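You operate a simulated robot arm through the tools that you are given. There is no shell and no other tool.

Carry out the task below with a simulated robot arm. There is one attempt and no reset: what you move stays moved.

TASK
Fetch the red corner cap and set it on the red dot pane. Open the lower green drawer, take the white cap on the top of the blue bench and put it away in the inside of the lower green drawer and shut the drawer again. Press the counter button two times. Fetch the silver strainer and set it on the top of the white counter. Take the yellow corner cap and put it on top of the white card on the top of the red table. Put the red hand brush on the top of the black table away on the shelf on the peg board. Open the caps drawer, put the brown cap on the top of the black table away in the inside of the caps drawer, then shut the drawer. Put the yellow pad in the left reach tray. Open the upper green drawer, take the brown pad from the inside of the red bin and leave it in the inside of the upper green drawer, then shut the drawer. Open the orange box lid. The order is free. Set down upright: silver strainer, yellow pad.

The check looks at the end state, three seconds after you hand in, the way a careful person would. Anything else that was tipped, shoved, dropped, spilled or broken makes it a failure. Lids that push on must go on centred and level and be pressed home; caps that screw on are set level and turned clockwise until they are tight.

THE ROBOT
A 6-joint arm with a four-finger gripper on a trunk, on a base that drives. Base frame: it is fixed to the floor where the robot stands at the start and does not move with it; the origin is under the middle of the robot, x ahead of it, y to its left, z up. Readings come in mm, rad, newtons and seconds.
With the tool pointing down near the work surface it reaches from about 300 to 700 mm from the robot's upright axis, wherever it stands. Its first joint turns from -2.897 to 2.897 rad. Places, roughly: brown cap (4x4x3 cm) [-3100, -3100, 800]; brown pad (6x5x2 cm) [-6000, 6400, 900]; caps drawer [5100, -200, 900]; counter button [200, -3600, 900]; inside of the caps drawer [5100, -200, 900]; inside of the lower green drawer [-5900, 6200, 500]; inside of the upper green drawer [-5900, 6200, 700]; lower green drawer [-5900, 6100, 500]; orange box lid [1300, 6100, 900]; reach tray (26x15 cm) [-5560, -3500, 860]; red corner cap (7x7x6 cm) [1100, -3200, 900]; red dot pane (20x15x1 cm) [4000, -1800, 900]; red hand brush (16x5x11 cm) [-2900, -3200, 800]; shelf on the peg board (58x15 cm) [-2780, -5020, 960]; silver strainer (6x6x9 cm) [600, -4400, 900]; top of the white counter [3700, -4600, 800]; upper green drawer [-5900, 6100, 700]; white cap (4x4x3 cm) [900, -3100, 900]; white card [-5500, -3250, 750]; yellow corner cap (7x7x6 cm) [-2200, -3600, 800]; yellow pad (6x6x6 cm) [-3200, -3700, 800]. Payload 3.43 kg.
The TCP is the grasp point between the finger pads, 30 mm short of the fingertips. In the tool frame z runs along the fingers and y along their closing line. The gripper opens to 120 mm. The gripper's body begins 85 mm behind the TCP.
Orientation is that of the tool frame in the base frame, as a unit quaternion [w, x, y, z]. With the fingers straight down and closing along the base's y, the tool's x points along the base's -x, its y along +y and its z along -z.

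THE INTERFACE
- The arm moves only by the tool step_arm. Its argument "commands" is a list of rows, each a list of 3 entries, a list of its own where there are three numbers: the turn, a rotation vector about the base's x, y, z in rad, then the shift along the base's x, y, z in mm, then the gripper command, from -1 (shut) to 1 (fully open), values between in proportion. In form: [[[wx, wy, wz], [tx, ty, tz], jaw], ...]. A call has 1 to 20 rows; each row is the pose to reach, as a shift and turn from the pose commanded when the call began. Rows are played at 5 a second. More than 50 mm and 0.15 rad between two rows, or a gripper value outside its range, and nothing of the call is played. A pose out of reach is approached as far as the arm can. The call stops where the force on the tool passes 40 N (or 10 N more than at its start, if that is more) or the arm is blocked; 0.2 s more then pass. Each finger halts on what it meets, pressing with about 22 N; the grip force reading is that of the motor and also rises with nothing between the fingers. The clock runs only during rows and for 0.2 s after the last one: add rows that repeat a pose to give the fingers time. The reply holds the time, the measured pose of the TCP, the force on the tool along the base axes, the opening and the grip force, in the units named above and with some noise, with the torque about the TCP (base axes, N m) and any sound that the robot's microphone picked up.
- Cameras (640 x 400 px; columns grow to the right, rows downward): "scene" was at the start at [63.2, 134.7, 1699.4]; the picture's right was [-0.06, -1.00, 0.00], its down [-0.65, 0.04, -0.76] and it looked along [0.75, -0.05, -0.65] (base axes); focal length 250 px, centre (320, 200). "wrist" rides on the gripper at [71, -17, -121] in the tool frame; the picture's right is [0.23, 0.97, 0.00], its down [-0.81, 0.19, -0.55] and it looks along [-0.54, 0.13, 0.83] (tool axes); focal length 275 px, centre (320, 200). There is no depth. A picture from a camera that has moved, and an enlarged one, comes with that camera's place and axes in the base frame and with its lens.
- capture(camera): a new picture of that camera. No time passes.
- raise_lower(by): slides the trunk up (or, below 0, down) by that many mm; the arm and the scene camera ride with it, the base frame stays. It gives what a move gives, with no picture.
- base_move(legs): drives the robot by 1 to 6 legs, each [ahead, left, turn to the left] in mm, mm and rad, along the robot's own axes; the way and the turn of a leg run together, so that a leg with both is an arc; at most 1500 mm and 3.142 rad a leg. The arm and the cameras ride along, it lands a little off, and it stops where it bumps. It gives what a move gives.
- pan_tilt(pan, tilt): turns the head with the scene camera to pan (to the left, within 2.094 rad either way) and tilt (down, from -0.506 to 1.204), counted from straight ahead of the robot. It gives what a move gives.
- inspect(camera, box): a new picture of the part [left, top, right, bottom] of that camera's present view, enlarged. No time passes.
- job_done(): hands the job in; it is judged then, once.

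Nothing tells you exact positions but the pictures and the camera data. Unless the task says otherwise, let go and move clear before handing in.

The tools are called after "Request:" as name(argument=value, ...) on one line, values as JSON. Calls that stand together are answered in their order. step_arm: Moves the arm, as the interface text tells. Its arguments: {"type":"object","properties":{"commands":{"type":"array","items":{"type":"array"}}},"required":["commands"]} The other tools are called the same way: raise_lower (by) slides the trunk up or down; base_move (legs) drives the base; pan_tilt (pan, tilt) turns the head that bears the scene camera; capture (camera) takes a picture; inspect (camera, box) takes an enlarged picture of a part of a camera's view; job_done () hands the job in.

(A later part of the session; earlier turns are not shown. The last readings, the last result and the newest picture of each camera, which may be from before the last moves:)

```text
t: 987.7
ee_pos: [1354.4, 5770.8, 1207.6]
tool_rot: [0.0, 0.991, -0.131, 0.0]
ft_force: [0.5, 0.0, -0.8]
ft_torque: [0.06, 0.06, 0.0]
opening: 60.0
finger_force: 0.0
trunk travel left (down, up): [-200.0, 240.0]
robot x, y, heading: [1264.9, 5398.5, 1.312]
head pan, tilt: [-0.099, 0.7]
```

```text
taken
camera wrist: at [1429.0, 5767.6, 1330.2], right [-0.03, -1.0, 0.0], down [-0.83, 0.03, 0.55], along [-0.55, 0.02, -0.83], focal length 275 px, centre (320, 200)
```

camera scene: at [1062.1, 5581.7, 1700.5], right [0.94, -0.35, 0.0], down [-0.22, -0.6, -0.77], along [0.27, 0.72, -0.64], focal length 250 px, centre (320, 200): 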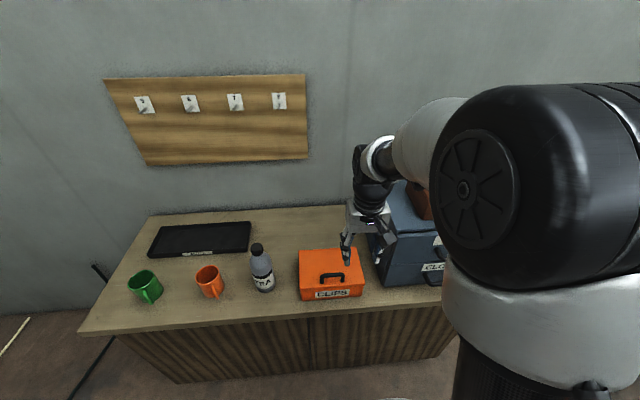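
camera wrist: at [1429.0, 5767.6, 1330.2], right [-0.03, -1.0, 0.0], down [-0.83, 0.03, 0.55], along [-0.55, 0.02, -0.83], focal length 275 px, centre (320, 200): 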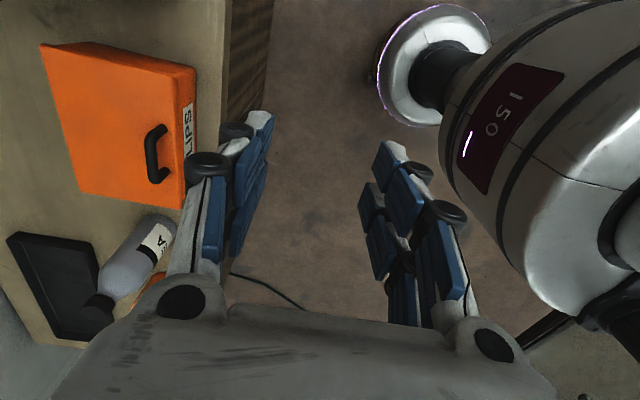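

Request:
inspect(camera="wrist", box=[30, 30, 230, 220])

Request:
pan_tilt(pan=0.2, tilt=0.7)

Request:
inspect(camera="scene", box=[230, 180, 390, 290])

```text
2.11 times, centred on (130, 125) of wrist
camera zoom: at [1429.0, 5767.6, 1330.2], right [-0.03, -1.0, 0.0], down [-0.83, 0.03, 0.55], along [-0.55, 0.02, -0.83], focal length 580 px, centre (720, 358)
```

zoom: 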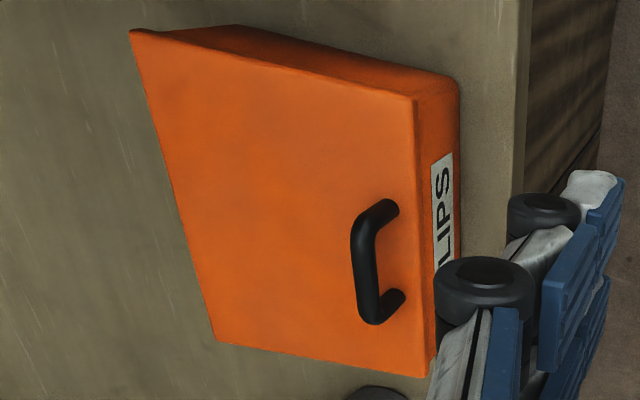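

```text
t: 988.5
ee_pos: [1353.4, 5772.4, 1209.0]
tool_rot: [-0.001, 0.991, -0.132, 0.0]
ft_force: [0.4, 1.1, 0.4]
ft_torque: [0.0, -0.02, 0.0]
opening: 59.7
finger_force: 0.2
trunk travel left (down, up): [-200.0, 240.0]
robot x, y, heading: [1261.8, 5400.6, 1.312]
head pan, tilt: [0.201, 0.7]
```

```text
3.64 times, centred on (310, 235) of scene
camera zoom: at [1127.2, 5500.8, 1700.5], right [1.0, -0.06, 0.0], down [-0.04, -0.64, -0.77], along [0.04, 0.76, -0.64], focal length 910 px, centre (356, 73)
```

zoom: 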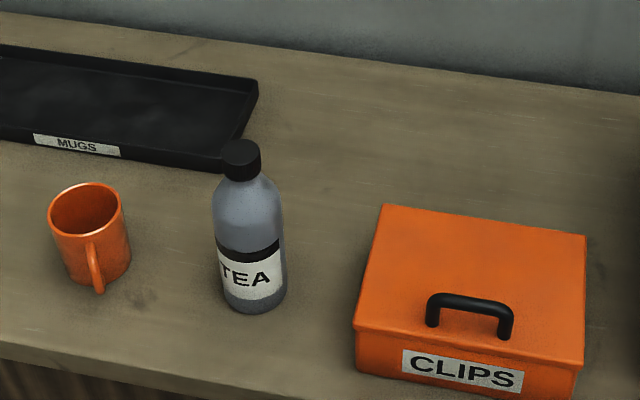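

Bar is at about (1269,6019,966), lid top z≈931. I tilt the gripper toward horizontal while moving to a spot in front of the bar.

Request:
step_arm(commands=[[[0.135, -0.036, 0], [-10, 16, -10], 0], [[0.27, -0.072, 0], [-20, 33, -20], 0], [[0.406, -0.108, 0], [-30, 49, -35], 0], [[0.541, -0.144, 0], [-40, 65, -50], 0], [[0.676, -0.18, 0], [-50, 82, -65], 0], [[0.811, -0.216, 0], [-60, 98, -80], -0.2], [[0.946, -0.252, 0], [-70, 114, -95], -0.3], [[1.082, -0.288, 0], [-80, 130, -115], -0.4], [[1.217, -0.324, 0], [-90, 147, -135], -0.4], [[1.352, -0.36, 0], [-100, 155, -155], -0.4], [[1.352, -0.36, 0], [-100, 155, -175], -0.4], [[1.352, -0.36, 0], [-100, 155, -195], -0.4], [[1.352, -0.36, 0], [-100, 155, -195], -0.4]])

Request:
capture(camera="wrist")

Request:
capture(camera="scene")

```text
t: 991.3
ee_pos: [1256.2, 5926.9, 1012.9]
tool_rot: [-0.639, 0.758, -0.101, 0.082]
ft_force: [0.0, 0.3, 0.3]
ft_torque: [0.0, 0.01, 0.03]
opening: 36.1
finger_force: 0.0
out of reach, approached as far as the arm can: row 4, 5
trunk travel left (down, up): [-200.0, 240.0]
robot x, y, heading: [1262.0, 5400.6, 1.313]
head pan, tilt: [0.201, 0.7]
```

```text
taken
camera wrist: at [1295.3, 5795.7, 1050.3], right [0.18, -0.22, -0.96], down [-0.93, -0.35, -0.09], along [-0.31, 0.91, -0.27], focal length 275 px, centre (320, 200)
```

wrist: 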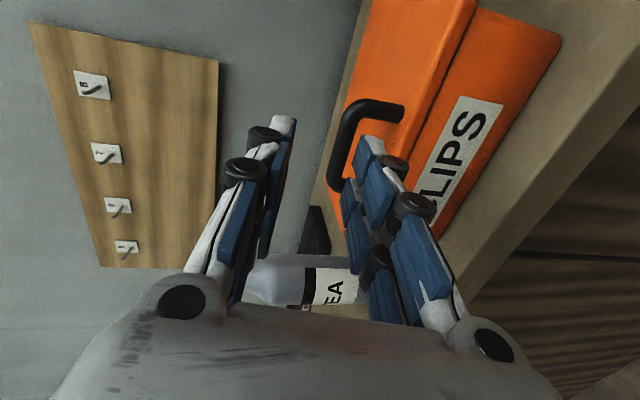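

```text
taken
camera scene: at [1127.0, 5500.6, 1700.6], right [1.0, -0.06, 0.0], down [-0.04, -0.64, -0.77], along [0.04, 0.76, -0.64], focal length 250 px, centre (320, 200)
```

scene: 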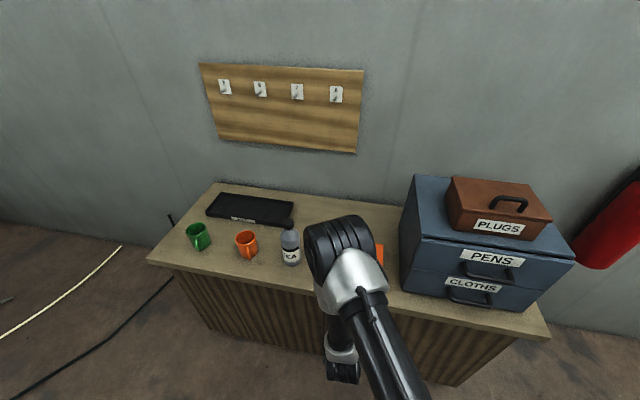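

The gripper is near-horizontal and the bar is about 24 mm below and 99 mm ahead of the axis. I correct and advance most of the way.

Request:
step_arm(commands=[[[0, 0, 0], [-7, 0, -12], -0.45], [[0, 0, 0], [-13.8, -0.5, -24], -0.45], [[0, 0, 0], [-7, 24, -28], -0.45], [[0, 0, 0], [-2, 44, -31], -0.45], [[0, 0, 0], [1, 55, -33.5], -0.45], [[0, 0, 0], [1, 55, -33.5], -0.45]])

Request:
capture(camera="wrist")

Request:
inspect(camera="wrist", box=[230, 60, 470, 230])

```text
t: 992.7
ee_pos: [1254.6, 5981.2, 979.4]
tool_rot: [-0.638, 0.759, -0.101, 0.083]
ft_force: [-0.4, 0.7, 0.3]
ft_torque: [0.04, -0.01, -0.01]
opening: 32.9
finger_force: 0.1
trunk travel left (down, up): [-200.0, 240.0]
robot x, y, heading: [1266.5, 5400.0, 1.308]
head pan, tilt: [0.201, 0.7]
```

```text
taken
camera wrist: at [1294.2, 5849.5, 1016.8], right [0.18, -0.22, -0.96], down [-0.93, -0.35, -0.09], along [-0.31, 0.91, -0.27], focal length 275 px, centre (320, 200)
```

wrist: 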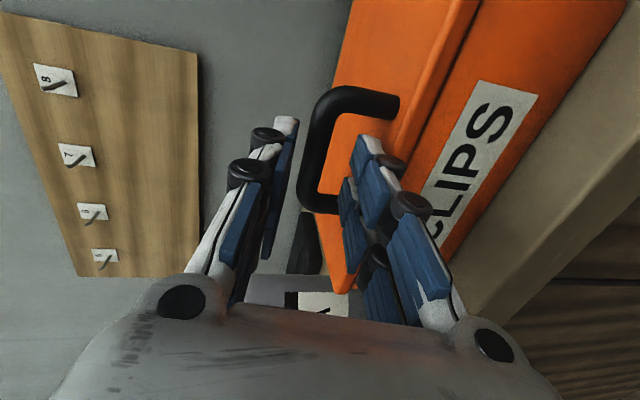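

```text
2.35 times, centred on (350, 145) of wrist
camera zoom: at [1294.2, 5849.5, 1016.8], right [0.18, -0.22, -0.96], down [-0.93, -0.35, -0.09], along [-0.31, 0.91, -0.27], focal length 648 px, centre (249, 329)
```

zoom: 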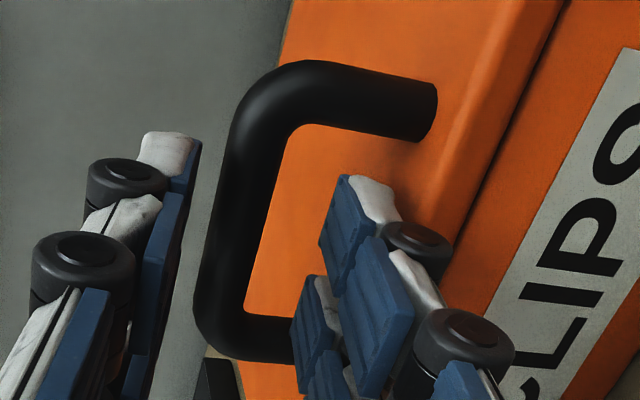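

Request:
step_arm(commands=[[[0, 0, 0], [1.5, -0.5, -4.5], -0.45], [[0, 0, 0], [4.5, 11, -7], -0.45], [[0, 0, 0], [9.5, 24, -9.5], -0.45], [[0, 0, 0], [9.5, 24, -9.5], -0.45]])

Request:
inspect(camera="wrist", box=[230, 60, 470, 230])

```text
t: 993.7
ee_pos: [1264.4, 6005.7, 971.1]
tool_rot: [-0.639, 0.758, -0.101, 0.082]
ft_force: [-2.1, -2.6, 6.4]
ft_torque: [-0.15, 0.05, 0.0]
opening: 29.8
finger_force: 0.1
trunk travel left (down, up): [-200.0, 240.0]
robot x, y, heading: [1263.0, 5401.0, 1.314]
head pan, tilt: [0.201, 0.7]
```

```text
2.35 times, centred on (350, 145) of wrist
camera zoom: at [1304.4, 5873.3, 1008.2], right [0.18, -0.22, -0.96], down [-0.93, -0.35, -0.09], along [-0.31, 0.91, -0.27], focal length 648 px, centre (249, 329)
```

zoom: 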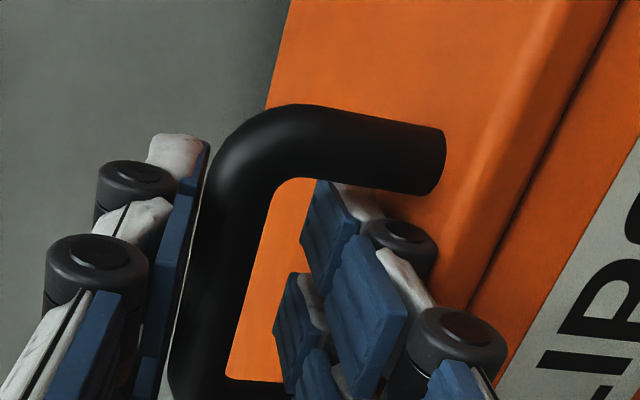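

The bar is between the fingers. I close on it.

Request:
step_arm(commands=[[[0, 0, 0], [0, 0, 2], -0.6], [[0, 0, 0], [0, 0, 3], -1], [[0, 0, 0], [0, 0, 3], -1], [[0, 0, 0], [0, 0, 3], -1], [[0, 0, 0], [0, 0, 3], -1]])

Request:
inspect(camera="wrist", box=[230, 60, 470, 230])

```text
t: 994.9
ee_pos: [1264.9, 6007.1, 978.9]
tool_rot: [-0.643, 0.755, -0.101, 0.083]
ft_force: [6.1, 14.5, 23.6]
ft_torque: [-0.01, -0.51, -0.55]
opening: 12.8
finger_force: 44.4
trunk travel left (down, up): [-200.0, 240.0]
robot x, y, heading: [1264.4, 5402.3, 1.314]
head pan, tilt: [0.201, 0.7]
```

```text
2.35 times, centred on (350, 145) of wrist
camera zoom: at [1304.8, 5875.0, 1013.6], right [0.18, -0.21, -0.96], down [-0.93, -0.35, -0.1], along [-0.31, 0.91, -0.26], focal length 648 px, centre (249, 329)
```

zoom: 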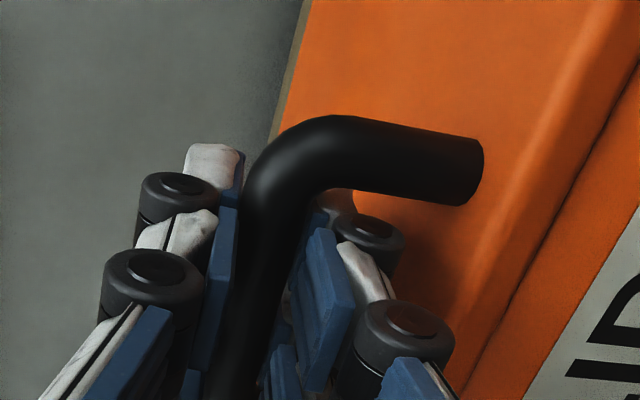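

Gripped the bar. I swing the lid up along its arc, rotating the tool with it, first a small part.

Request:
step_arm(commands=[[[-0.048, 0.013, 0], [0.7, 2.6, 7], -1], [[-0.097, 0.026, 0], [1.4, 5.4, 13.9], -1], [[-0.145, 0.039, 0], [2.3, 8.7, 20.6], -1], [[-0.193, 0.051, 0], [3.2, 12.2, 27.2], -1], [[-0.241, 0.064, 0], [4.3, 16, 33.6], -1], [[-0.29, 0.077, 0], [5.3, 20.1, 39.8], -1], [[-0.29, 0.077, 0], [5.3, 20.1, 39.8], -1]])

Request:
capture(camera="wrist")

Request:
inspect(camera="scene", box=[230, 180, 430, 310])

```text
t: 996.5
ee_pos: [1269.5, 6025.2, 1014.9]
tool_rot: [-0.518, 0.845, -0.112, 0.067]
ft_force: [1.7, -11.1, 5.7]
ft_torque: [-0.06, 0.04, 0.11]
opening: 12.8
finger_force: 44.7
trunk travel left (down, up): [-200.0, 240.0]
robot x, y, heading: [1261.8, 5396.6, 1.313]
head pan, tilt: [0.201, 0.7]
```

```text
taken
camera wrist: at [1313.8, 5908.1, 1084.3], right [0.11, -0.49, -0.87], down [-0.93, -0.35, 0.08], along [-0.34, 0.8, -0.49], focal length 275 px, centre (320, 200)
```

wrist: 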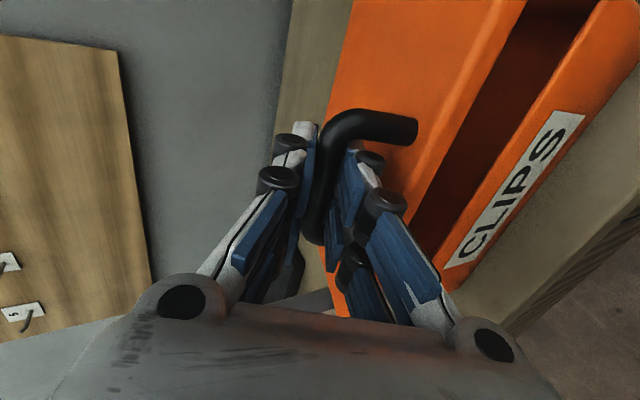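

```text
3.08 times, centred on (330, 245) of scene
camera zoom: at [1127.1, 5498.4, 1700.7], right [1.0, -0.06, 0.0], down [-0.04, -0.64, -0.77], along [0.04, 0.76, -0.64], focal length 770 px, centre (289, 62)
```

zoom: 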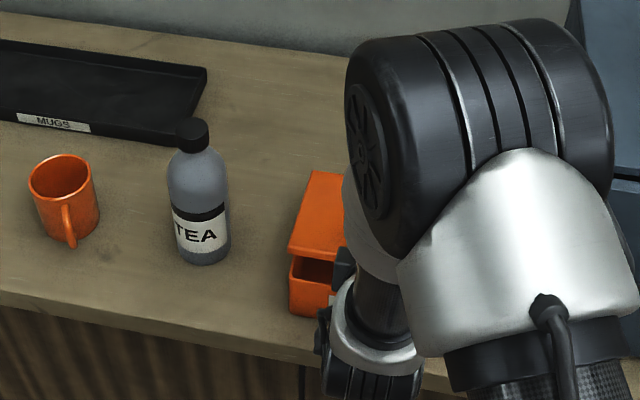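

It works with little force. I continue the arc to about 60°.

Request:
step_arm(commands=[[[-0.0483, 0.0129, 0], [1.2, 4.6, 6], -1], [[-0.0966, 0.0257, 0], [2.4, 9.2, 11.6], -1], [[-0.145, 0.0386, 0], [3.8, 14.3, 17], -1], [[-0.193, 0.0514, 0], [5.2, 19.4, 22.3], -1], [[-0.2415, 0.0643, 0], [6.7, 25, 27.2], -1], [[-0.29, 0.077, 0], [8.1, 30.6, 31.8], -1], [[-0.338, 0.09, 0], [9.8, 36.7, 36.1], -1], [[-0.386, 0.103, 0], [11.4, 42.7, 40.2], -1], [[-0.4347, 0.1157, 0], [13.1, 49, 43.8], -1], [[-0.483, 0.1285, 0], [14.8, 55.4, 47.2], -1], [[-0.58, 0.154, 0], [18.3, 68.9, 52.9], -1], [[-0.676, 0.18, 0], [22, 82.8, 57.2], -1], [[-0.676, 0.18, 0], [22, 82.8, 57.2], -1]])

Request:
capture(camera="wrist")

Request:
capture(camera="scene")

```text
t: 999.0
ee_pos: [1294.9, 6100.5, 1068.6]
tool_rot: [-0.283, 0.95, -0.11, 0.071]
ft_force: [-9.8, 7.0, -14.7]
ft_torque: [0.62, 1.91, -0.73]
opening: 15.2
finger_force: 44.6
out of reach, approached as far as the arm can: row 9, 10, 11
trunk travel left (down, up): [-200.0, 240.0]
robot x, y, heading: [1264.6, 5401.6, 1.317]
head pan, tilt: [0.201, 0.7]
stopped in row 12: the force on the tool passed its limit at 49 N (the readings are from after the stop); the commanded pose is now the measured one
```

```text
taken
camera wrist: at [1344.4, 6033.0, 1182.2], right [0.06, -0.85, -0.52], down [-0.93, -0.24, 0.29], along [-0.38, 0.47, -0.8], focal length 275 px, centre (320, 200)
```

wrist: 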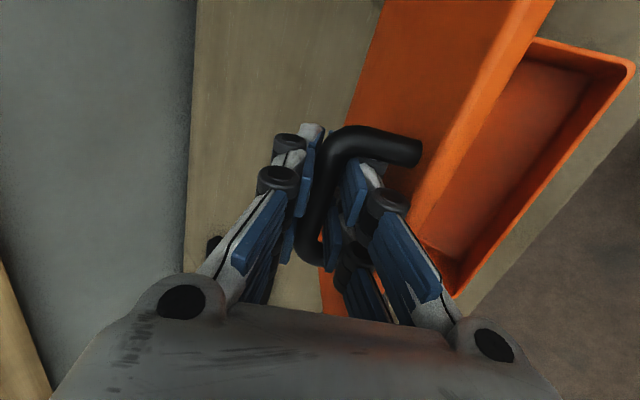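

```text
taken
camera scene: at [1126.3, 5502.4, 1700.1], right [1.0, -0.06, 0.0], down [-0.04, -0.64, -0.76], along [0.04, 0.76, -0.64], focal length 250 px, centre (320, 200)
```

scene: 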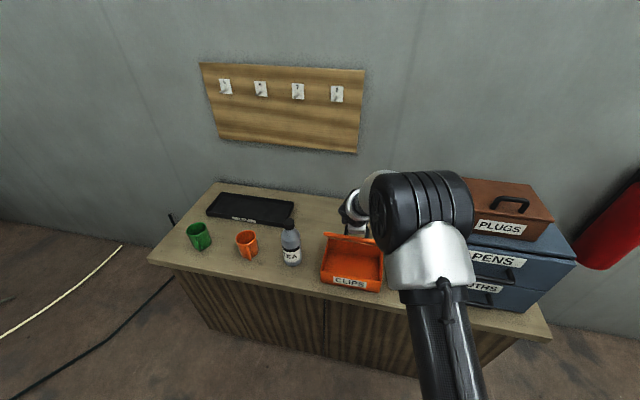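

The lid is at about 55° and the arm reached its limit. I drive the base a little forward, which carries the handle further back along its nearly level arc.

Request:
base_move(legs=[[45, 0, 0]])

Request:
capture(camera="wrist")

```text
t: 999.9
ee_pos: [1307.3, 6146.3, 1073.7]
tool_rot: [-0.287, 0.949, -0.109, 0.075]
ft_force: [-13.6, 2.9, 14.8]
ft_torque: [0.06, 0.38, -0.54]
opening: 14.8
finger_force: 43.4
trunk travel left (down, up): [-200.0, 240.0]
robot x, y, heading: [1273.8, 5443.4, 1.315]
head pan, tilt: [0.201, 0.7]
```

```text
taken
camera wrist: at [1355.8, 6076.0, 1188.1], right [0.06, -0.85, -0.53], down [-0.93, -0.25, 0.28], along [-0.37, 0.47, -0.8], focal length 275 px, centre (320, 200)
```

wrist: 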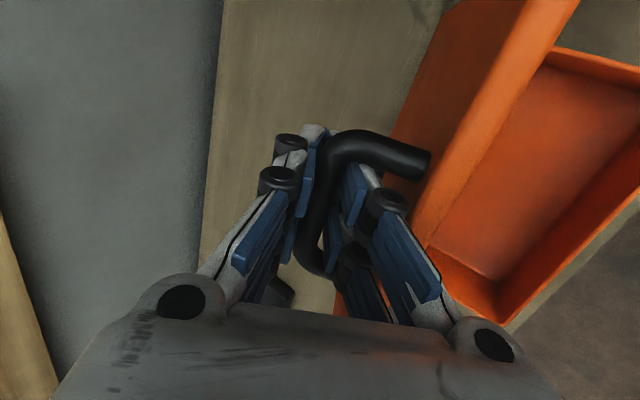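

Request:
base_move(legs=[[45, 0, 0]])

Request:
capture(camera="wrist")

Request:
capture(camera="scene")

```text
t: 1000.8
ee_pos: [1317.6, 6184.2, 1070.4]
tool_rot: [-0.283, 0.95, -0.111, 0.074]
ft_force: [-15.2, -21.2, -11.4]
ft_torque: [-2.45, 2.51, -2.04]
opening: 14.0
finger_force: 42.7
trunk travel left (down, up): [-200.0, 240.0]
robot x, y, heading: [1283.0, 5482.1, 1.316]
head pan, tilt: [0.201, 0.7]
```

```text
taken
camera wrist: at [1366.6, 6115.8, 1185.0], right [0.06, -0.85, -0.52], down [-0.93, -0.24, 0.29], along [-0.37, 0.47, -0.8], focal length 275 px, centre (320, 200)
```

wrist: 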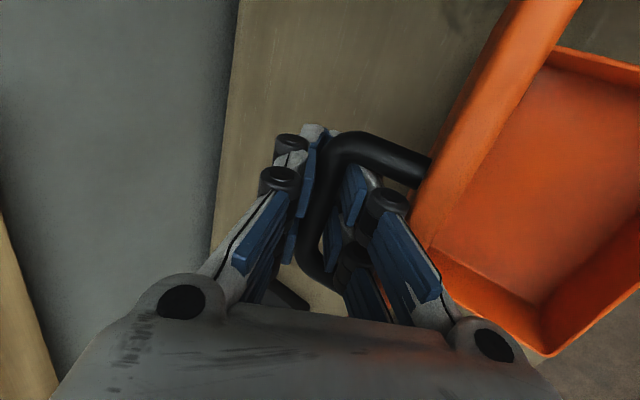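

```text
taken
camera scene: at [1146.6, 5584.8, 1700.3], right [1.0, -0.06, 0.0], down [-0.03, -0.64, -0.77], along [0.04, 0.76, -0.64], focal length 250 px, centre (320, 200)
```

scene: 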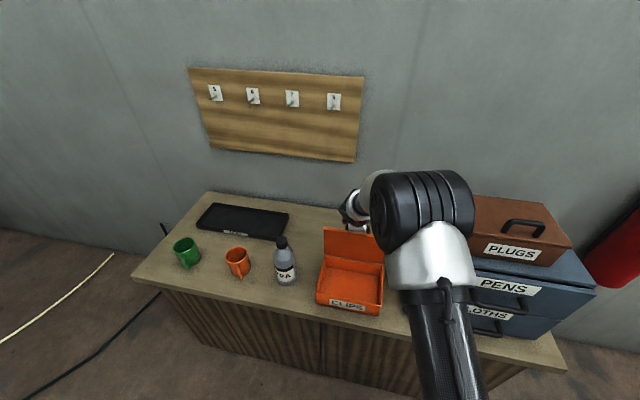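

The lid is nearly upright. I continue with the arm in small steps past vertical.

Request:
step_arm(commands=[[[-0.048, 0.013, 0], [1, 4, -1], -1], [[-0.097, 0.026, 0], [2, 8, -2.5], -1], [[-0.145, 0.039, 0], [3, 12, -4], -1], [[-0.193, 0.051, 0], [4.5, 17, -6], -1], [[-0.24, 0.064, 0], [6, 23, -8], -1], [[-0.24, 0.064, 0], [6, 23, -8], -1]])

Request:
capture(camera="wrist")

```text
t: 1002.2
ee_pos: [1324.3, 6207.8, 1060.0]
tool_rot: [-0.162, 0.979, -0.111, 0.056]
ft_force: [-5.9, -0.8, -4.5]
ft_torque: [0.01, 0.08, -0.92]
opening: 14.4
finger_force: 42.6
trunk travel left (down, up): [-200.0, 240.0]
robot x, y, heading: [1283.7, 5485.2, 1.316]
head pan, tilt: [0.201, 0.7]
```

```text
taken
camera wrist: at [1380.7, 6168.5, 1184.9], right [0.03, -0.95, -0.3], down [-0.9, -0.16, 0.4], along [-0.42, 0.26, -0.87], focal length 275 px, centre (320, 200)
```

wrist: 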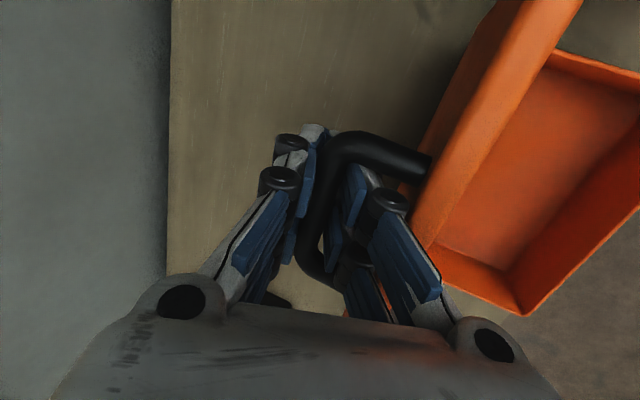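

Request:
step_arm(commands=[[[-0.048, 0.013, 0], [1.2, 5, -3], -1], [[-0.097, 0.026, 0], [2.5, 10, -6], -1], [[-0.145, 0.039, 0], [4, 15, -9.5], -1], [[-0.193, 0.051, 0], [5.4, 20, -13.5], -1], [[-0.193, 0.051, 0], [5.4, 20, -13.5], -1]])

Request:
capture(camera="scene")

```text
t: 1003.4
ee_pos: [1329.9, 6228.3, 1048.2]
tool_rot: [-0.072, 0.99, -0.109, 0.045]
ft_force: [-4.6, -6.9, -10.9]
ft_torque: [0.25, 0.53, -0.73]
opening: 14.3
finger_force: 43.3
trunk travel left (down, up): [-200.0, 240.0]
robot x, y, heading: [1284.1, 5486.5, 1.316]
head pan, tilt: [0.201, 0.7]
```

```text
taken
camera scene: at [1148.1, 5586.9, 1700.4], right [1.0, -0.06, 0.0], down [-0.04, -0.64, -0.76], along [0.04, 0.76, -0.64], focal length 250 px, centre (320, 200)
```

scene: 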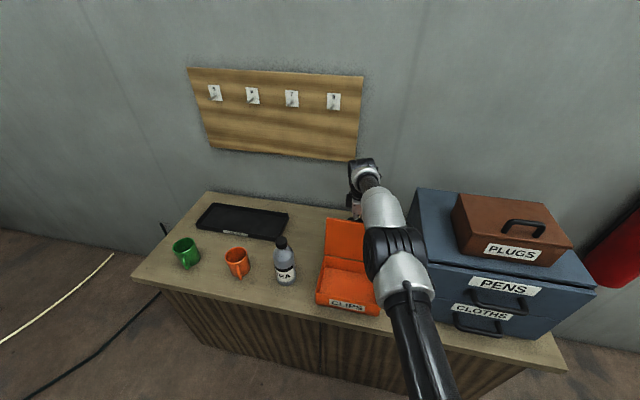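

The lid is past vertical (about 108°). I open the fingers gently and withdraw upward.

Request:
step_arm(commands=[[[0, 0, 0], [0, 0, 0], -0.75], [[0, 0, 0], [0, 0, 0], -0.55], [[0, 0, 0], [0, 0, 0], -0.5], [[0, 0, 0], [0, 0, 0], -0.5]])

Request:
capture(camera="wrist")

Request:
inspect(camera="scene", box=[260, 140, 460, 330])

```text
t: 1004.4
ee_pos: [1331.0, 6230.1, 1048.0]
tool_rot: [-0.074, 0.99, -0.109, 0.044]
ft_force: [-2.5, 2.6, 2.4]
ft_torque: [-0.08, -0.01, -0.09]
opening: 29.0
finger_force: 0.0
trunk travel left (down, up): [-200.0, 240.0]
robot x, y, heading: [1286.8, 5484.6, 1.312]
head pan, tilt: [0.201, 0.7]
```

```text
taken
camera wrist: at [1392.3, 6212.2, 1175.9], right [0.02, -0.99, -0.14], down [-0.89, -0.08, 0.46], along [-0.46, 0.11, -0.88], focal length 275 px, centre (320, 200)
```

wrist: 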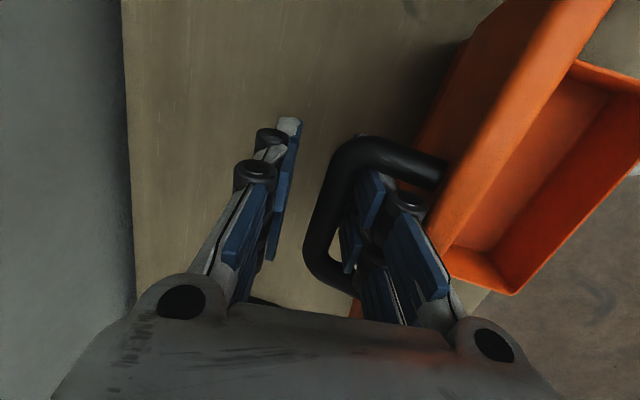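

```text
2.11 times, centred on (360, 235) of scene
camera zoom: at [1148.2, 5586.6, 1700.4], right [1.0, -0.06, 0.0], down [-0.04, -0.64, -0.76], along [0.04, 0.76, -0.64], focal length 526 px, centre (236, 126)
```

zoom: 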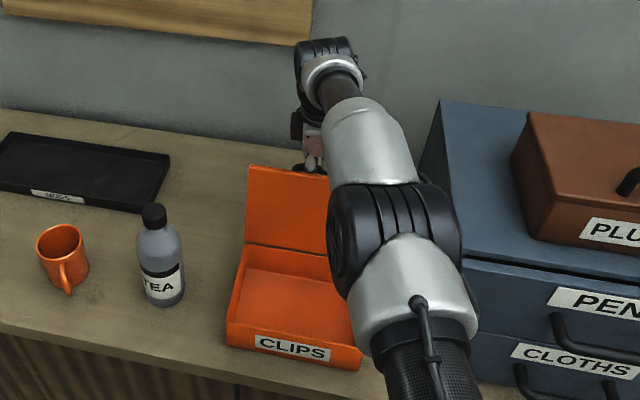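

Request:
step_arm(commands=[[[0, 0, 0], [0, 1, 8], -0.5], [[0, 0, 0], [0, 2, 18], -0.5], [[0, 0, 0], [0, 3, 30], -0.5], [[0, 0, 0], [0, 4, 45], -0.5], [[0, 0, 0], [0, 4, 65], -0.5], [[0, 0, 0], [0, 4, 85], -0.5]])

Request:
capture(camera="wrist")

Request:
inspect(camera="scene", box=[260, 140, 460, 330])

```text
t: 1005.8
ee_pos: [1331.3, 6221.3, 1132.6]
tool_rot: [-0.067, 0.991, -0.109, 0.042]
ft_force: [0.1, -0.2, 0.7]
ft_torque: [0.03, -0.02, 0.05]
opening: 30.4
finger_force: 0.0
out of reach, approached as far as the arm can: row 3, 4, 5, 6
trunk travel left (down, up): [-200.0, 240.0]
robot x, y, heading: [1283.9, 5483.9, 1.316]
head pan, tilt: [0.201, 0.7]
```

```text
taken
camera wrist: at [1394.0, 6206.3, 1259.6], right [0.02, -0.99, -0.12], down [-0.88, -0.07, 0.46], along [-0.47, 0.1, -0.88], focal length 275 px, centre (320, 200)
```

wrist: 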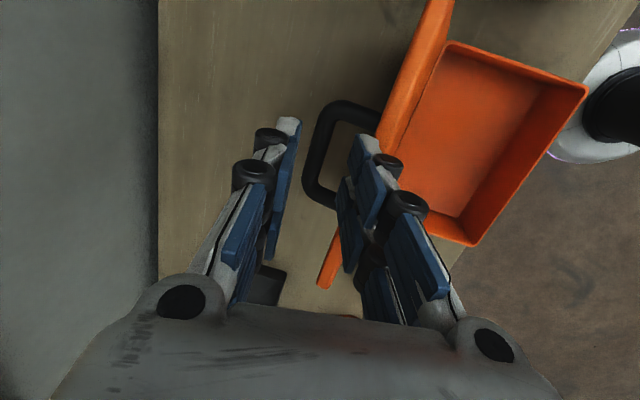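

```text
2.11 times, centred on (360, 235) of scene
camera zoom: at [1148.4, 5585.6, 1700.6], right [1.0, -0.06, 0.0], down [-0.04, -0.64, -0.77], along [0.04, 0.76, -0.64], focal length 526 px, centre (236, 126)
```

zoom: 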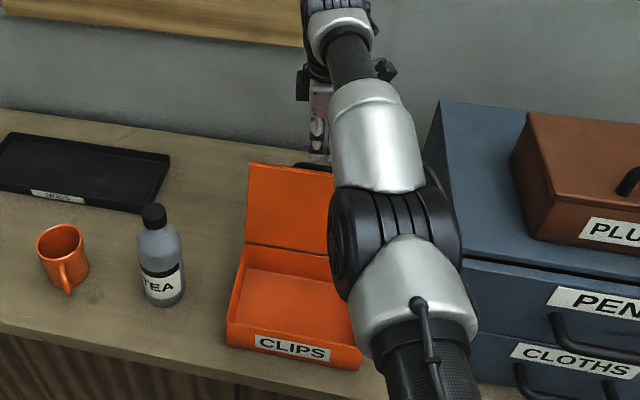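

The lid stays open on its own. I withdraw the arm upward and back, straighten the tool, and look around for the way to the green drawers.

Request:
step_arm(commands=[[[0, 0, 0], [0, -5, 30], -0.4], [[0, 0, 0], [0, -10, 60], -0.3], [[-0.06, 0.05, 0], [-10, -45, 70], -0.2], [[-0.124, 0.098, 0], [-20, -85, 70], 0], [[-0.124, 0.098, 0], [-32, -130, 70], 0], [[-0.124, 0.098, 0], [-44, -175, 70], 0], [[-0.124, 0.098, 0], [-56, -220, 60], 0], [[-0.124, 0.098, 0], [-62, -245, 50], 0]])

Request:
base_move(legs=[[-600, 0, 0]])

Request:
capture(camera="scene")

Request:
pan_tilt(pan=1.5, tilt=0.3)

Request:
capture(camera="scene")

Request:
pan_tilt(pan=2.09, tilt=0.3)

Request:
capture(camera="scene")

```text
t: 1007.6
ee_pos: [1312.1, 6173.9, 1207.9]
tool_rot: [0.003, 0.994, -0.107, 0.0]
ft_force: [0.4, -0.1, 0.2]
ft_torque: [-0.01, 0.0, 0.01]
opening: 59.9
finger_force: 0.0
out of reach, approached as far as the arm can: row 3, 4, 5, 6, 7, 8
trunk travel left (down, up): [-200.0, 240.0]
robot x, y, heading: [1284.2, 5484.0, 1.316]
head pan, tilt: [0.201, 0.7]
```

```text
t: 1011.0
ee_pos: [1168.5, 5599.2, 1208.4]
tool_rot: [0.003, 0.993, -0.116, -0.001]
ft_force: [-0.4, -0.2, -0.5]
ft_torque: [0.01, -0.02, -0.01]
opening: 59.9
finger_force: 0.3
trunk travel left (down, up): [-200.0, 240.0]
robot x, y, heading: [1127.0, 4915.6, 1.298]
head pan, tilt: [0.201, 0.7]
```

```text
taken
camera scene: at [995.1, 5014.7, 1700.5], right [1.0, -0.07, 0.0], down [-0.05, -0.64, -0.77], along [0.06, 0.76, -0.64], focal length 250 px, centre (320, 200)
```

scene: 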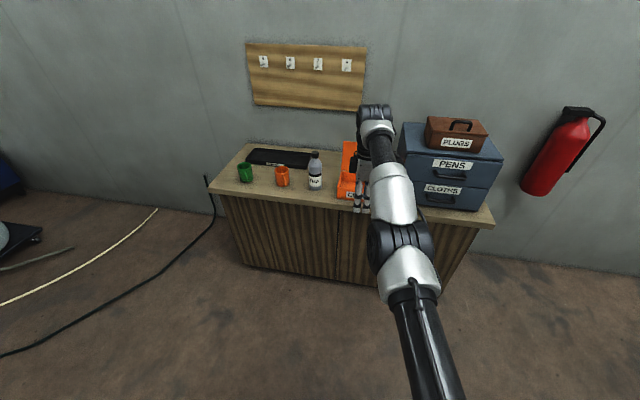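

```text
t: 1012.4
ee_pos: [1167.7, 5598.7, 1208.4]
tool_rot: [0.002, 0.993, -0.118, -0.001]
ft_force: [0.4, -0.3, 0.5]
ft_torque: [-0.01, 0.0, 0.05]
opening: 59.9
finger_force: 0.2
trunk travel left (down, up): [-200.0, 240.0]
robot x, y, heading: [1132.5, 4914.1, 1.302]
head pan, tilt: [1.499, 0.3]
```

```text
taken
camera scene: at [901.3, 4962.2, 1736.6], right [0.34, 0.94, 0.0], down [0.28, -0.1, -0.96], along [-0.9, 0.32, -0.3], focal length 250 px, centre (320, 200)
```

scene: 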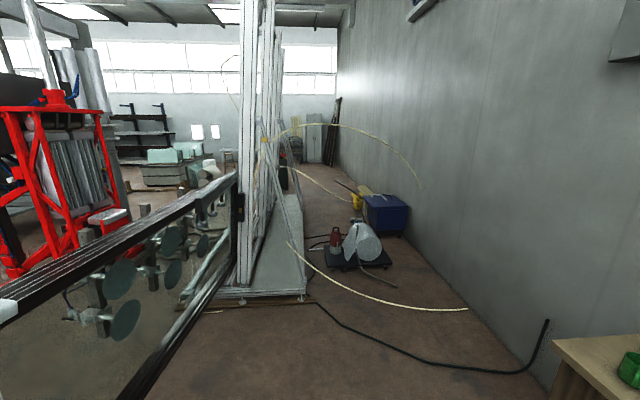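

```text
t: 1013.4
ee_pos: [1168.2, 5599.3, 1207.9]
tool_rot: [0.003, 0.993, -0.117, -0.001]
ft_force: [0.4, 0.0, -0.1]
ft_torque: [-0.02, 0.03, 0.02]
opening: 59.9
finger_force: 0.1
trunk travel left (down, up): [-200.0, 240.0]
robot x, y, heading: [1131.4, 4914.8, 1.298]
head pan, tilt: [2.089, 0.3]
```

```text
taken
camera scene: at [898.5, 4908.0, 1736.6], right [-0.24, 0.97, 0.0], down [0.29, 0.07, -0.96], along [-0.93, -0.23, -0.3], focal length 250 px, centre (320, 200)
```

scene: 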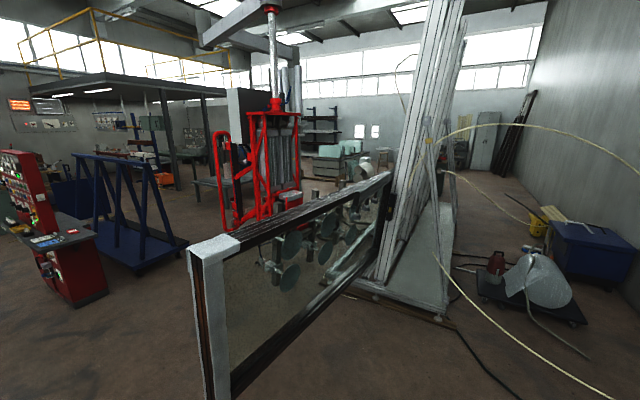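

Request:
inspect(camera="scene", box=[300, 80, 560, 260])

Request:
pan_tilt(pan=1.7, tilt=0.3)

Request:
inspect(camera="scene", box=[200, 80, 420, 240])

```text
2.22 times, centred on (430, 170) of scene
camera zoom: at [898.5, 4908.0, 1736.6], right [-0.24, 0.97, 0.0], down [0.29, 0.07, -0.96], along [-0.93, -0.23, -0.3], focal length 556 px, centre (76, 267)
```

zoom: 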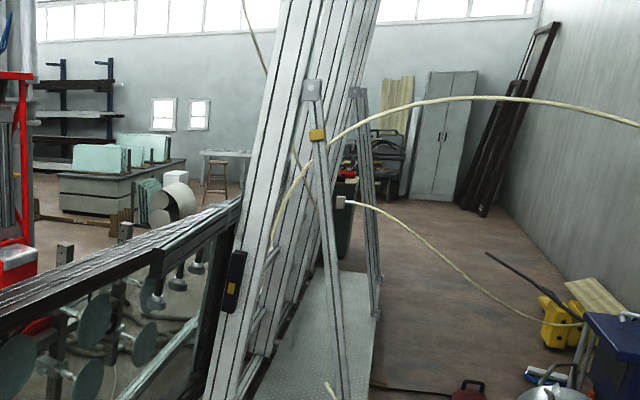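

```text
t: 1014.3
ee_pos: [1167.9, 5599.4, 1208.8]
tool_rot: [0.003, 0.993, -0.116, 0.0]
ft_force: [-0.2, 0.1, 0.1]
ft_torque: [-0.03, -0.02, -0.01]
opening: 60.2
finger_force: 0.0
trunk travel left (down, up): [-200.0, 240.0]
robot x, y, heading: [1129.3, 4914.6, 1.297]
head pan, tilt: [1.7, 0.3]
```

```text
2.50 times, centred on (310, 160) of scene
camera zoom: at [896.7, 4943.9, 1736.6], right [0.14, 0.99, 0.0], down [0.29, -0.04, -0.96], along [-0.95, 0.14, -0.3], focal length 625 px, centre (345, 300)
```

zoom: 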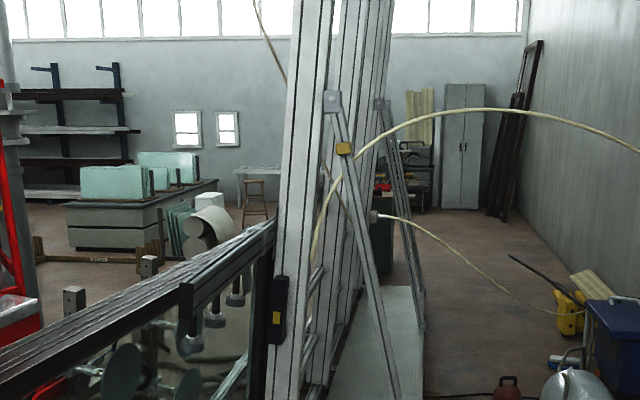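

Request:
step_arm(commands=[[[0, 0, 0], [-11, -42, 0], 0], [[0, 0, 0], [-22, -85, 0], 0], [[0, 0, 0], [-33, -127, 0], 0], [[0, 0, 0], [-44, -170, 0], 0], [[0, 0, 0], [-54, -208, 0], 0]])

Request:
base_move(legs=[[0, 0, 1.571], [0, 0, 1.584], [1450, 0, 0], [1450, 0, 0], [1450, 0, 0], [1200, 0, 0]])

```text
t: 1015.5
ee_pos: [1168.5, 5599.5, 1209.0]
tool_rot: [0.002, 0.993, -0.116, 0.0]
ft_force: [0.0, 0.0, -0.6]
ft_torque: [-0.01, -0.03, 0.0]
opening: 60.0
finger_force: 0.1
out of reach, approached as far as the arm can: row 1, 2, 3, 4, 5
trunk travel left (down, up): [-200.0, 240.0]
robot x, y, heading: [1126.0, 4916.1, 1.295]
head pan, tilt: [1.7, 0.3]
```

```text
t: 1049.6
ee_pos: [-566.7, -1090.7, 1208.2]
tool_rot: [0.0, 0.126, 0.992, 0.003]
ft_force: [-0.4, -0.8, 0.4]
ft_torque: [0.02, -0.01, -0.01]
opening: 60.1
finger_force: 0.1
trunk travel left (down, up): [-200.0, 240.0]
robot x, y, heading: [-510.2, -406.1, -1.861]
head pan, tilt: [1.7, 0.3]
```

Request:
step_arm(commands=[[[0, 0, -0.14], [0, 0, 0], 0], [[0, 0, -0.28], [0, 0, 0], 0], [[0, 0, -0.42], [0, 0, 0], 0], [[0, 0, -0.56], [0, 0, 0], 0], [[0, 0, -0.7], [0, 0, 0], 0], [[0, 0, -0.84], [0, 0, 0], 0], [[0, 0, -0.98], [0, 0, 0], 0], [[0, 0, -1.12], [0, 0, 0], 0], [[0, 0, -1.26], [0, 0, 0], 0], [[0, 0, -1.4], [0, 0, 0], 0], [[0, 0, -1.54], [0, 0, 0], 0], [[0, 0, -1.608], [0, 0, 0], 0]])

Request:
step_arm(commands=[[[0, 0, 0], [10, 40, 0], 0], [[0, 0, 0], [20, 80, 0], 0], [[0, 0, 0], [30, 120, 0], 0], [[0, 0, 0], [40, 160, 0], 0], [[0, 0, 0], [50, 200, 0], 0]])

Request:
capture(camera="scene")

```text
t: 1052.2
ee_pos: [-565.9, -1091.6, 1209.8]
tool_rot: [0.001, 0.802, 0.597, 0.002]
ft_force: [0.0, -0.5, -0.2]
ft_torque: [0.04, -0.01, 0.01]
opening: 60.3
finger_force: 0.1
trunk travel left (down, up): [-200.0, 240.0]
robot x, y, heading: [-513.8, -402.5, -1.862]
head pan, tilt: [1.7, 0.3]
```

```text
t: 1053.4
ee_pos: [-559.5, -1088.5, 1220.3]
tool_rot: [0.001, 0.801, 0.598, 0.003]
ft_force: [0.0, 0.2, 0.0]
ft_torque: [0.05, 0.02, -0.01]
opening: 59.9
finger_force: 0.1
out of reach, approached as far as the arm can: row 1, 2, 3, 4, 5
trunk travel left (down, up): [-200.0, 240.0]
robot x, y, heading: [-514.5, -403.4, -1.862]
head pan, tilt: [1.7, 0.3]
```

```text
taken
camera scene: at [-284.5, -440.3, 1736.6], right [-0.16, -0.99, 0.0], down [-0.29, 0.05, -0.96], along [0.94, -0.15, -0.3], focal length 250 px, centre (320, 200)
```

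scene: 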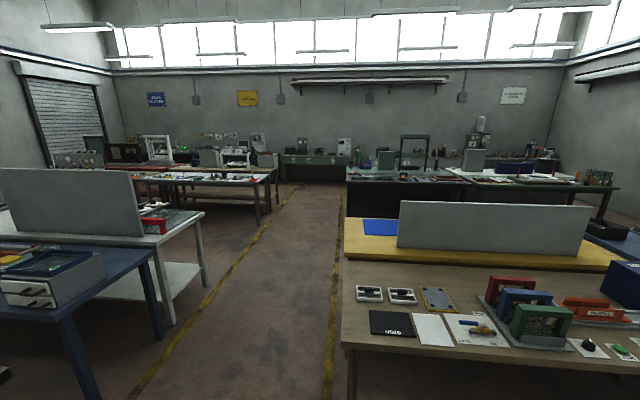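

Request:
step_arm(commands=[[[0, 0, 0], [0, 0, -30], 0], [[0, 0, 0], [0, 0, -60], 0], [[0, 0, 0], [0, 0, -90], 0]])

Request:
pan_tilt(pan=0.3, tilt=0.9)

Request:
capture(camera="scene")

```text
t: 1054.2
ee_pos: [-561.0, -1105.8, 1141.4]
tool_rot: [0.002, 0.801, 0.598, 0.002]
ft_force: [-0.1, 0.5, -0.7]
ft_torque: [0.03, 0.02, 0.01]
opening: 59.8
finger_force: 0.1
out of reach, approached as far as the arm can: row 1, 2, 3
trunk travel left (down, up): [-200.0, 240.0]
robot x, y, heading: [-514.4, -406.3, -1.867]
head pan, tilt: [1.7, 0.3]
```

```text
t: 1055.7
ee_pos: [-561.4, -1106.4, 1141.1]
tool_rot: [0.002, 0.802, 0.598, 0.002]
ft_force: [-0.4, 0.7, -0.8]
ft_torque: [0.0, 0.0, 0.0]
opening: 59.9
finger_force: 0.1
trunk travel left (down, up): [-200.0, 240.0]
robot x, y, heading: [-512.5, -402.7, -1.86]
head pan, tilt: [0.3, 0.901]
```

```text
taken
camera scene: at [-375.8, -500.8, 1684.4], right [-1.0, -0.01, 0.0], down [-0.01, 0.78, -0.62], along [0.01, -0.62, -0.78], focal length 250 px, centre (320, 200)
```

scene: 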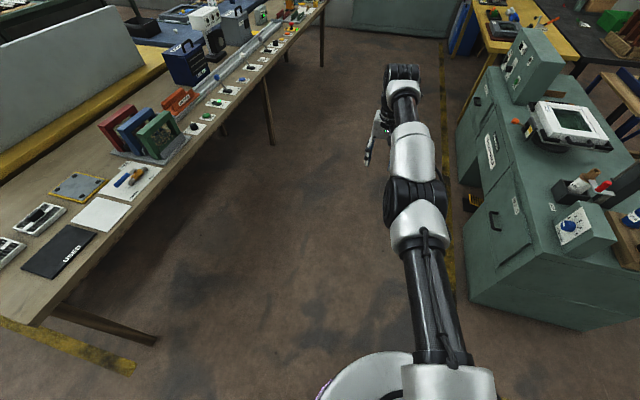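

The arm is stretched in an awkward posture. I try folding it by letting the tool tilt forward while pulling back.

Request:
step_arm(commands=[[[-0.12, 0.036, 0], [5, 15, 15], 0], [[-0.24, 0.072, 0], [10, 35, 30], 0], [[-0.36, 0.107, 0], [17, 60, 45], 0], [[-0.48, 0.143, 0], [25, 90, 60], 0], [[-0.6, 0.179, 0], [34, 120, 70], 0], [[-0.72, 0.215, 0], [43, 150, 80], 0], [[-0.72, 0.215, 0], [52, 180, 80], 0]])

Request:
capture(camera="scene")

```text
t: 1057.3
ee_pos: [-529.4, -1172.8, 1309.9]
tool_rot: [0.133, 0.781, 0.584, -0.178]
ft_force: [1.0, -0.7, 0.5]
ft_torque: [-0.01, 0.0, 0.03]
opening: 59.8
finger_force: 0.1
out of reach, approached as far as the arm can: row 1, 2, 3, 4, 5, 6, 7
trunk travel left (down, up): [-200.0, 240.0]
robot x, y, heading: [-515.9, -401.4, -1.856]
head pan, tilt: [0.3, 0.901]
```

```text
taken
camera scene: at [-376.2, -501.3, 1684.3], right [-1.0, -0.01, 0.0], down [-0.01, 0.78, -0.62], along [0.01, -0.62, -0.78], focal length 250 px, centre (320, 200)
```

scene: 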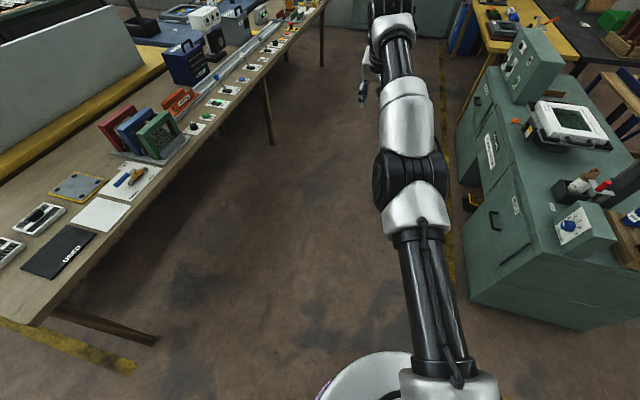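

Request:
step_arm(commands=[[[-0.139, 0.041, 0], [0, 0, -5], 0], [[-0.278, 0.083, 0], [0, 0, -10], 0], [[-0.417, 0.124, 0], [0, 0, -15], 0], [[-0.556, 0.166, 0], [0, 0, -20], 0], [[-0.695, 0.207, 0], [0, 0, -25], 0], [[-0.834, 0.249, 0], [0, 0, -30], 0], [[-0.973, 0.29, 0], [0, 0, -35], 0], [[-0.973, 0.29, 0], [0, 0, -35], 0]])

Request:
capture(camera="scene")

```text
t: 1059.1
ee_pos: [-527.2, -1169.5, 1271.9]
tool_rot: [0.401, 0.595, 0.446, -0.536]
ft_force: [-0.3, -0.5, 0.6]
ft_torque: [0.0, 0.01, -0.02]
opening: 59.8
finger_force: 0.1
out of reach, approached as far as the arm can: row 1, 2, 3
trunk travel left (down, up): [-200.0, 240.0]
robot x, y, heading: [-520.6, -403.3, -1.864]
head pan, tilt: [0.3, 0.901]
```

```text
taken
camera scene: at [-375.6, -500.6, 1684.4], right [-1.0, -0.01, 0.0], down [-0.01, 0.78, -0.62], along [0.01, -0.62, -0.78], focal length 250 px, centre (320, 200)
```

scene: 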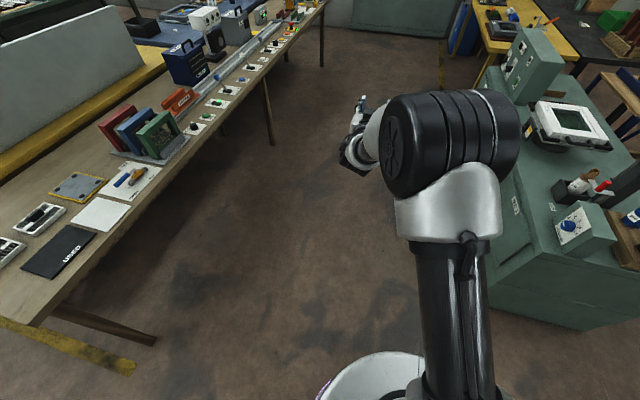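

That bent the elbow the right way up. Now I untilt while pulling the hand in to the normal carrying pose.

Request:
step_arm(commands=[[[0, 0, 0], [10, 34, 0], 0], [[0.127, -0.038, 0], [18, 60, -5], 0], [[0.254, -0.076, 0], [26, 86, -12], 0], [[0.381, -0.114, 0], [34, 112, -20], 0], [[0.508, -0.152, 0], [42, 138, -30], 0], [[0.636, -0.19, 0], [50, 164, -42], 0], [[0.763, -0.228, 0], [58, 190, -54], 0], [[0.89, -0.266, 0], [66, 214, -66], 0], [[1.017, -0.304, 0], [73, 236, -78], 0], [[1.144, -0.342, 0], [79, 256, -90], 0], [[1.271, -0.38, 0], [83, 272, -100], 0], [[1.399, -0.418, 0], [85, 285, -107], 0], [[1.399, -0.418, 0], [85, 285, -107], 0]])

Request:
capture(camera="scene")

```text
t: 1061.9
ee_pos: [-442.4, -883.2, 1163.0]
tool_rot: [0.002, 0.802, 0.598, 0.0]
ft_force: [0.1, -0.2, -0.1]
ft_torque: [-0.01, 0.03, -0.03]
opening: 60.1
finger_force: 0.0
trunk travel left (down, up): [-200.0, 240.0]
robot x, y, heading: [-515.9, -404.3, -1.862]
head pan, tilt: [0.3, 0.901]
```

```text
taken
camera scene: at [-375.8, -500.4, 1684.4], right [-1.0, -0.01, 0.0], down [-0.01, 0.78, -0.62], along [0.01, -0.62, -0.78], focal length 250 px, centre (320, 200)
```

scene: 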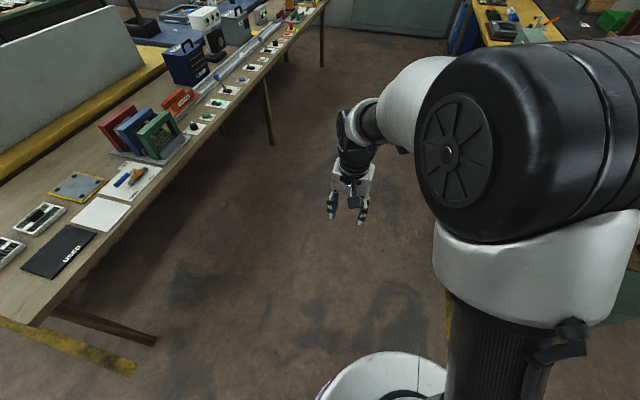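

The arm is back in its normal posture. I drive west and look for a way north to the green drawers.

Request:
base_move(legs=[[0, 0, -1.54], [1450, 0, 0], [1350, 0, 0]])

Request:
pan_tilt(pan=-0.9, tilt=0.3)

Request:
capture(camera="scene")

Request:
pan_tilt(pan=0.0, tilt=0.3)

Request:
capture(camera="scene")

```text
t: 1079.2
ee_pos: [-3698.2, 205.6, 1163.4]
tool_rot: [0.002, 0.992, -0.129, -0.002]
ft_force: [-0.3, 0.0, 0.6]
ft_torque: [-0.01, 0.0, -0.02]
opening: 60.3
finger_force: 0.0
trunk travel left (down, up): [-200.0, 240.0]
robot x, y, heading: [-3220.2, 293.0, 2.884]
head pan, tilt: [0.3, 0.901]
```

```text
t: 1080.6
ee_pos: [-3698.0, 205.3, 1162.9]
tool_rot: [0.003, 0.992, -0.129, -0.002]
ft_force: [-0.3, 0.1, -0.6]
ft_torque: [-0.01, -0.01, -0.01]
opening: 60.0
finger_force: 0.0
trunk travel left (down, up): [-200.0, 240.0]
robot x, y, heading: [-3222.2, 292.5, 2.884]
head pan, tilt: [-0.901, 0.3]
```

```text
taken
camera scene: at [-3275.4, 237.3, 1736.6], right [0.92, 0.4, 0.0], down [0.12, -0.27, -0.96], along [-0.38, 0.88, -0.3], focal length 250 px, centre (320, 200)
```

scene: 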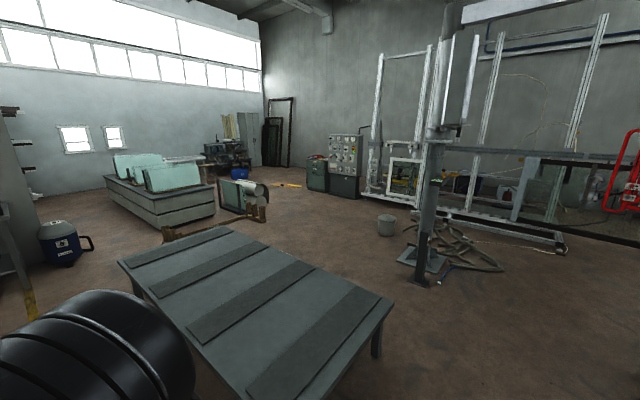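

```text
t: 1081.8
ee_pos: [-3697.4, 205.0, 1163.4]
tool_rot: [0.001, 0.992, -0.129, -0.002]
ft_force: [-0.1, 0.0, 0.1]
ft_torque: [-0.01, 0.01, 0.02]
opening: 60.0
finger_force: 0.1
trunk travel left (down, up): [-200.0, 240.0]
robot x, y, heading: [-3222.1, 290.6, 2.88]
head pan, tilt: [0.0, 0.3]
```

```text
taken
camera scene: at [-3328.4, 175.9, 1736.6], right [0.26, 0.97, 0.0], down [0.29, -0.08, -0.96], along [-0.92, 0.25, -0.3], focal length 250 px, centre (320, 200)
```

scene: 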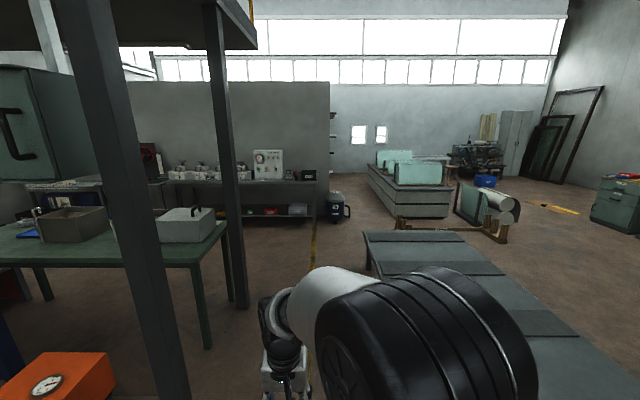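

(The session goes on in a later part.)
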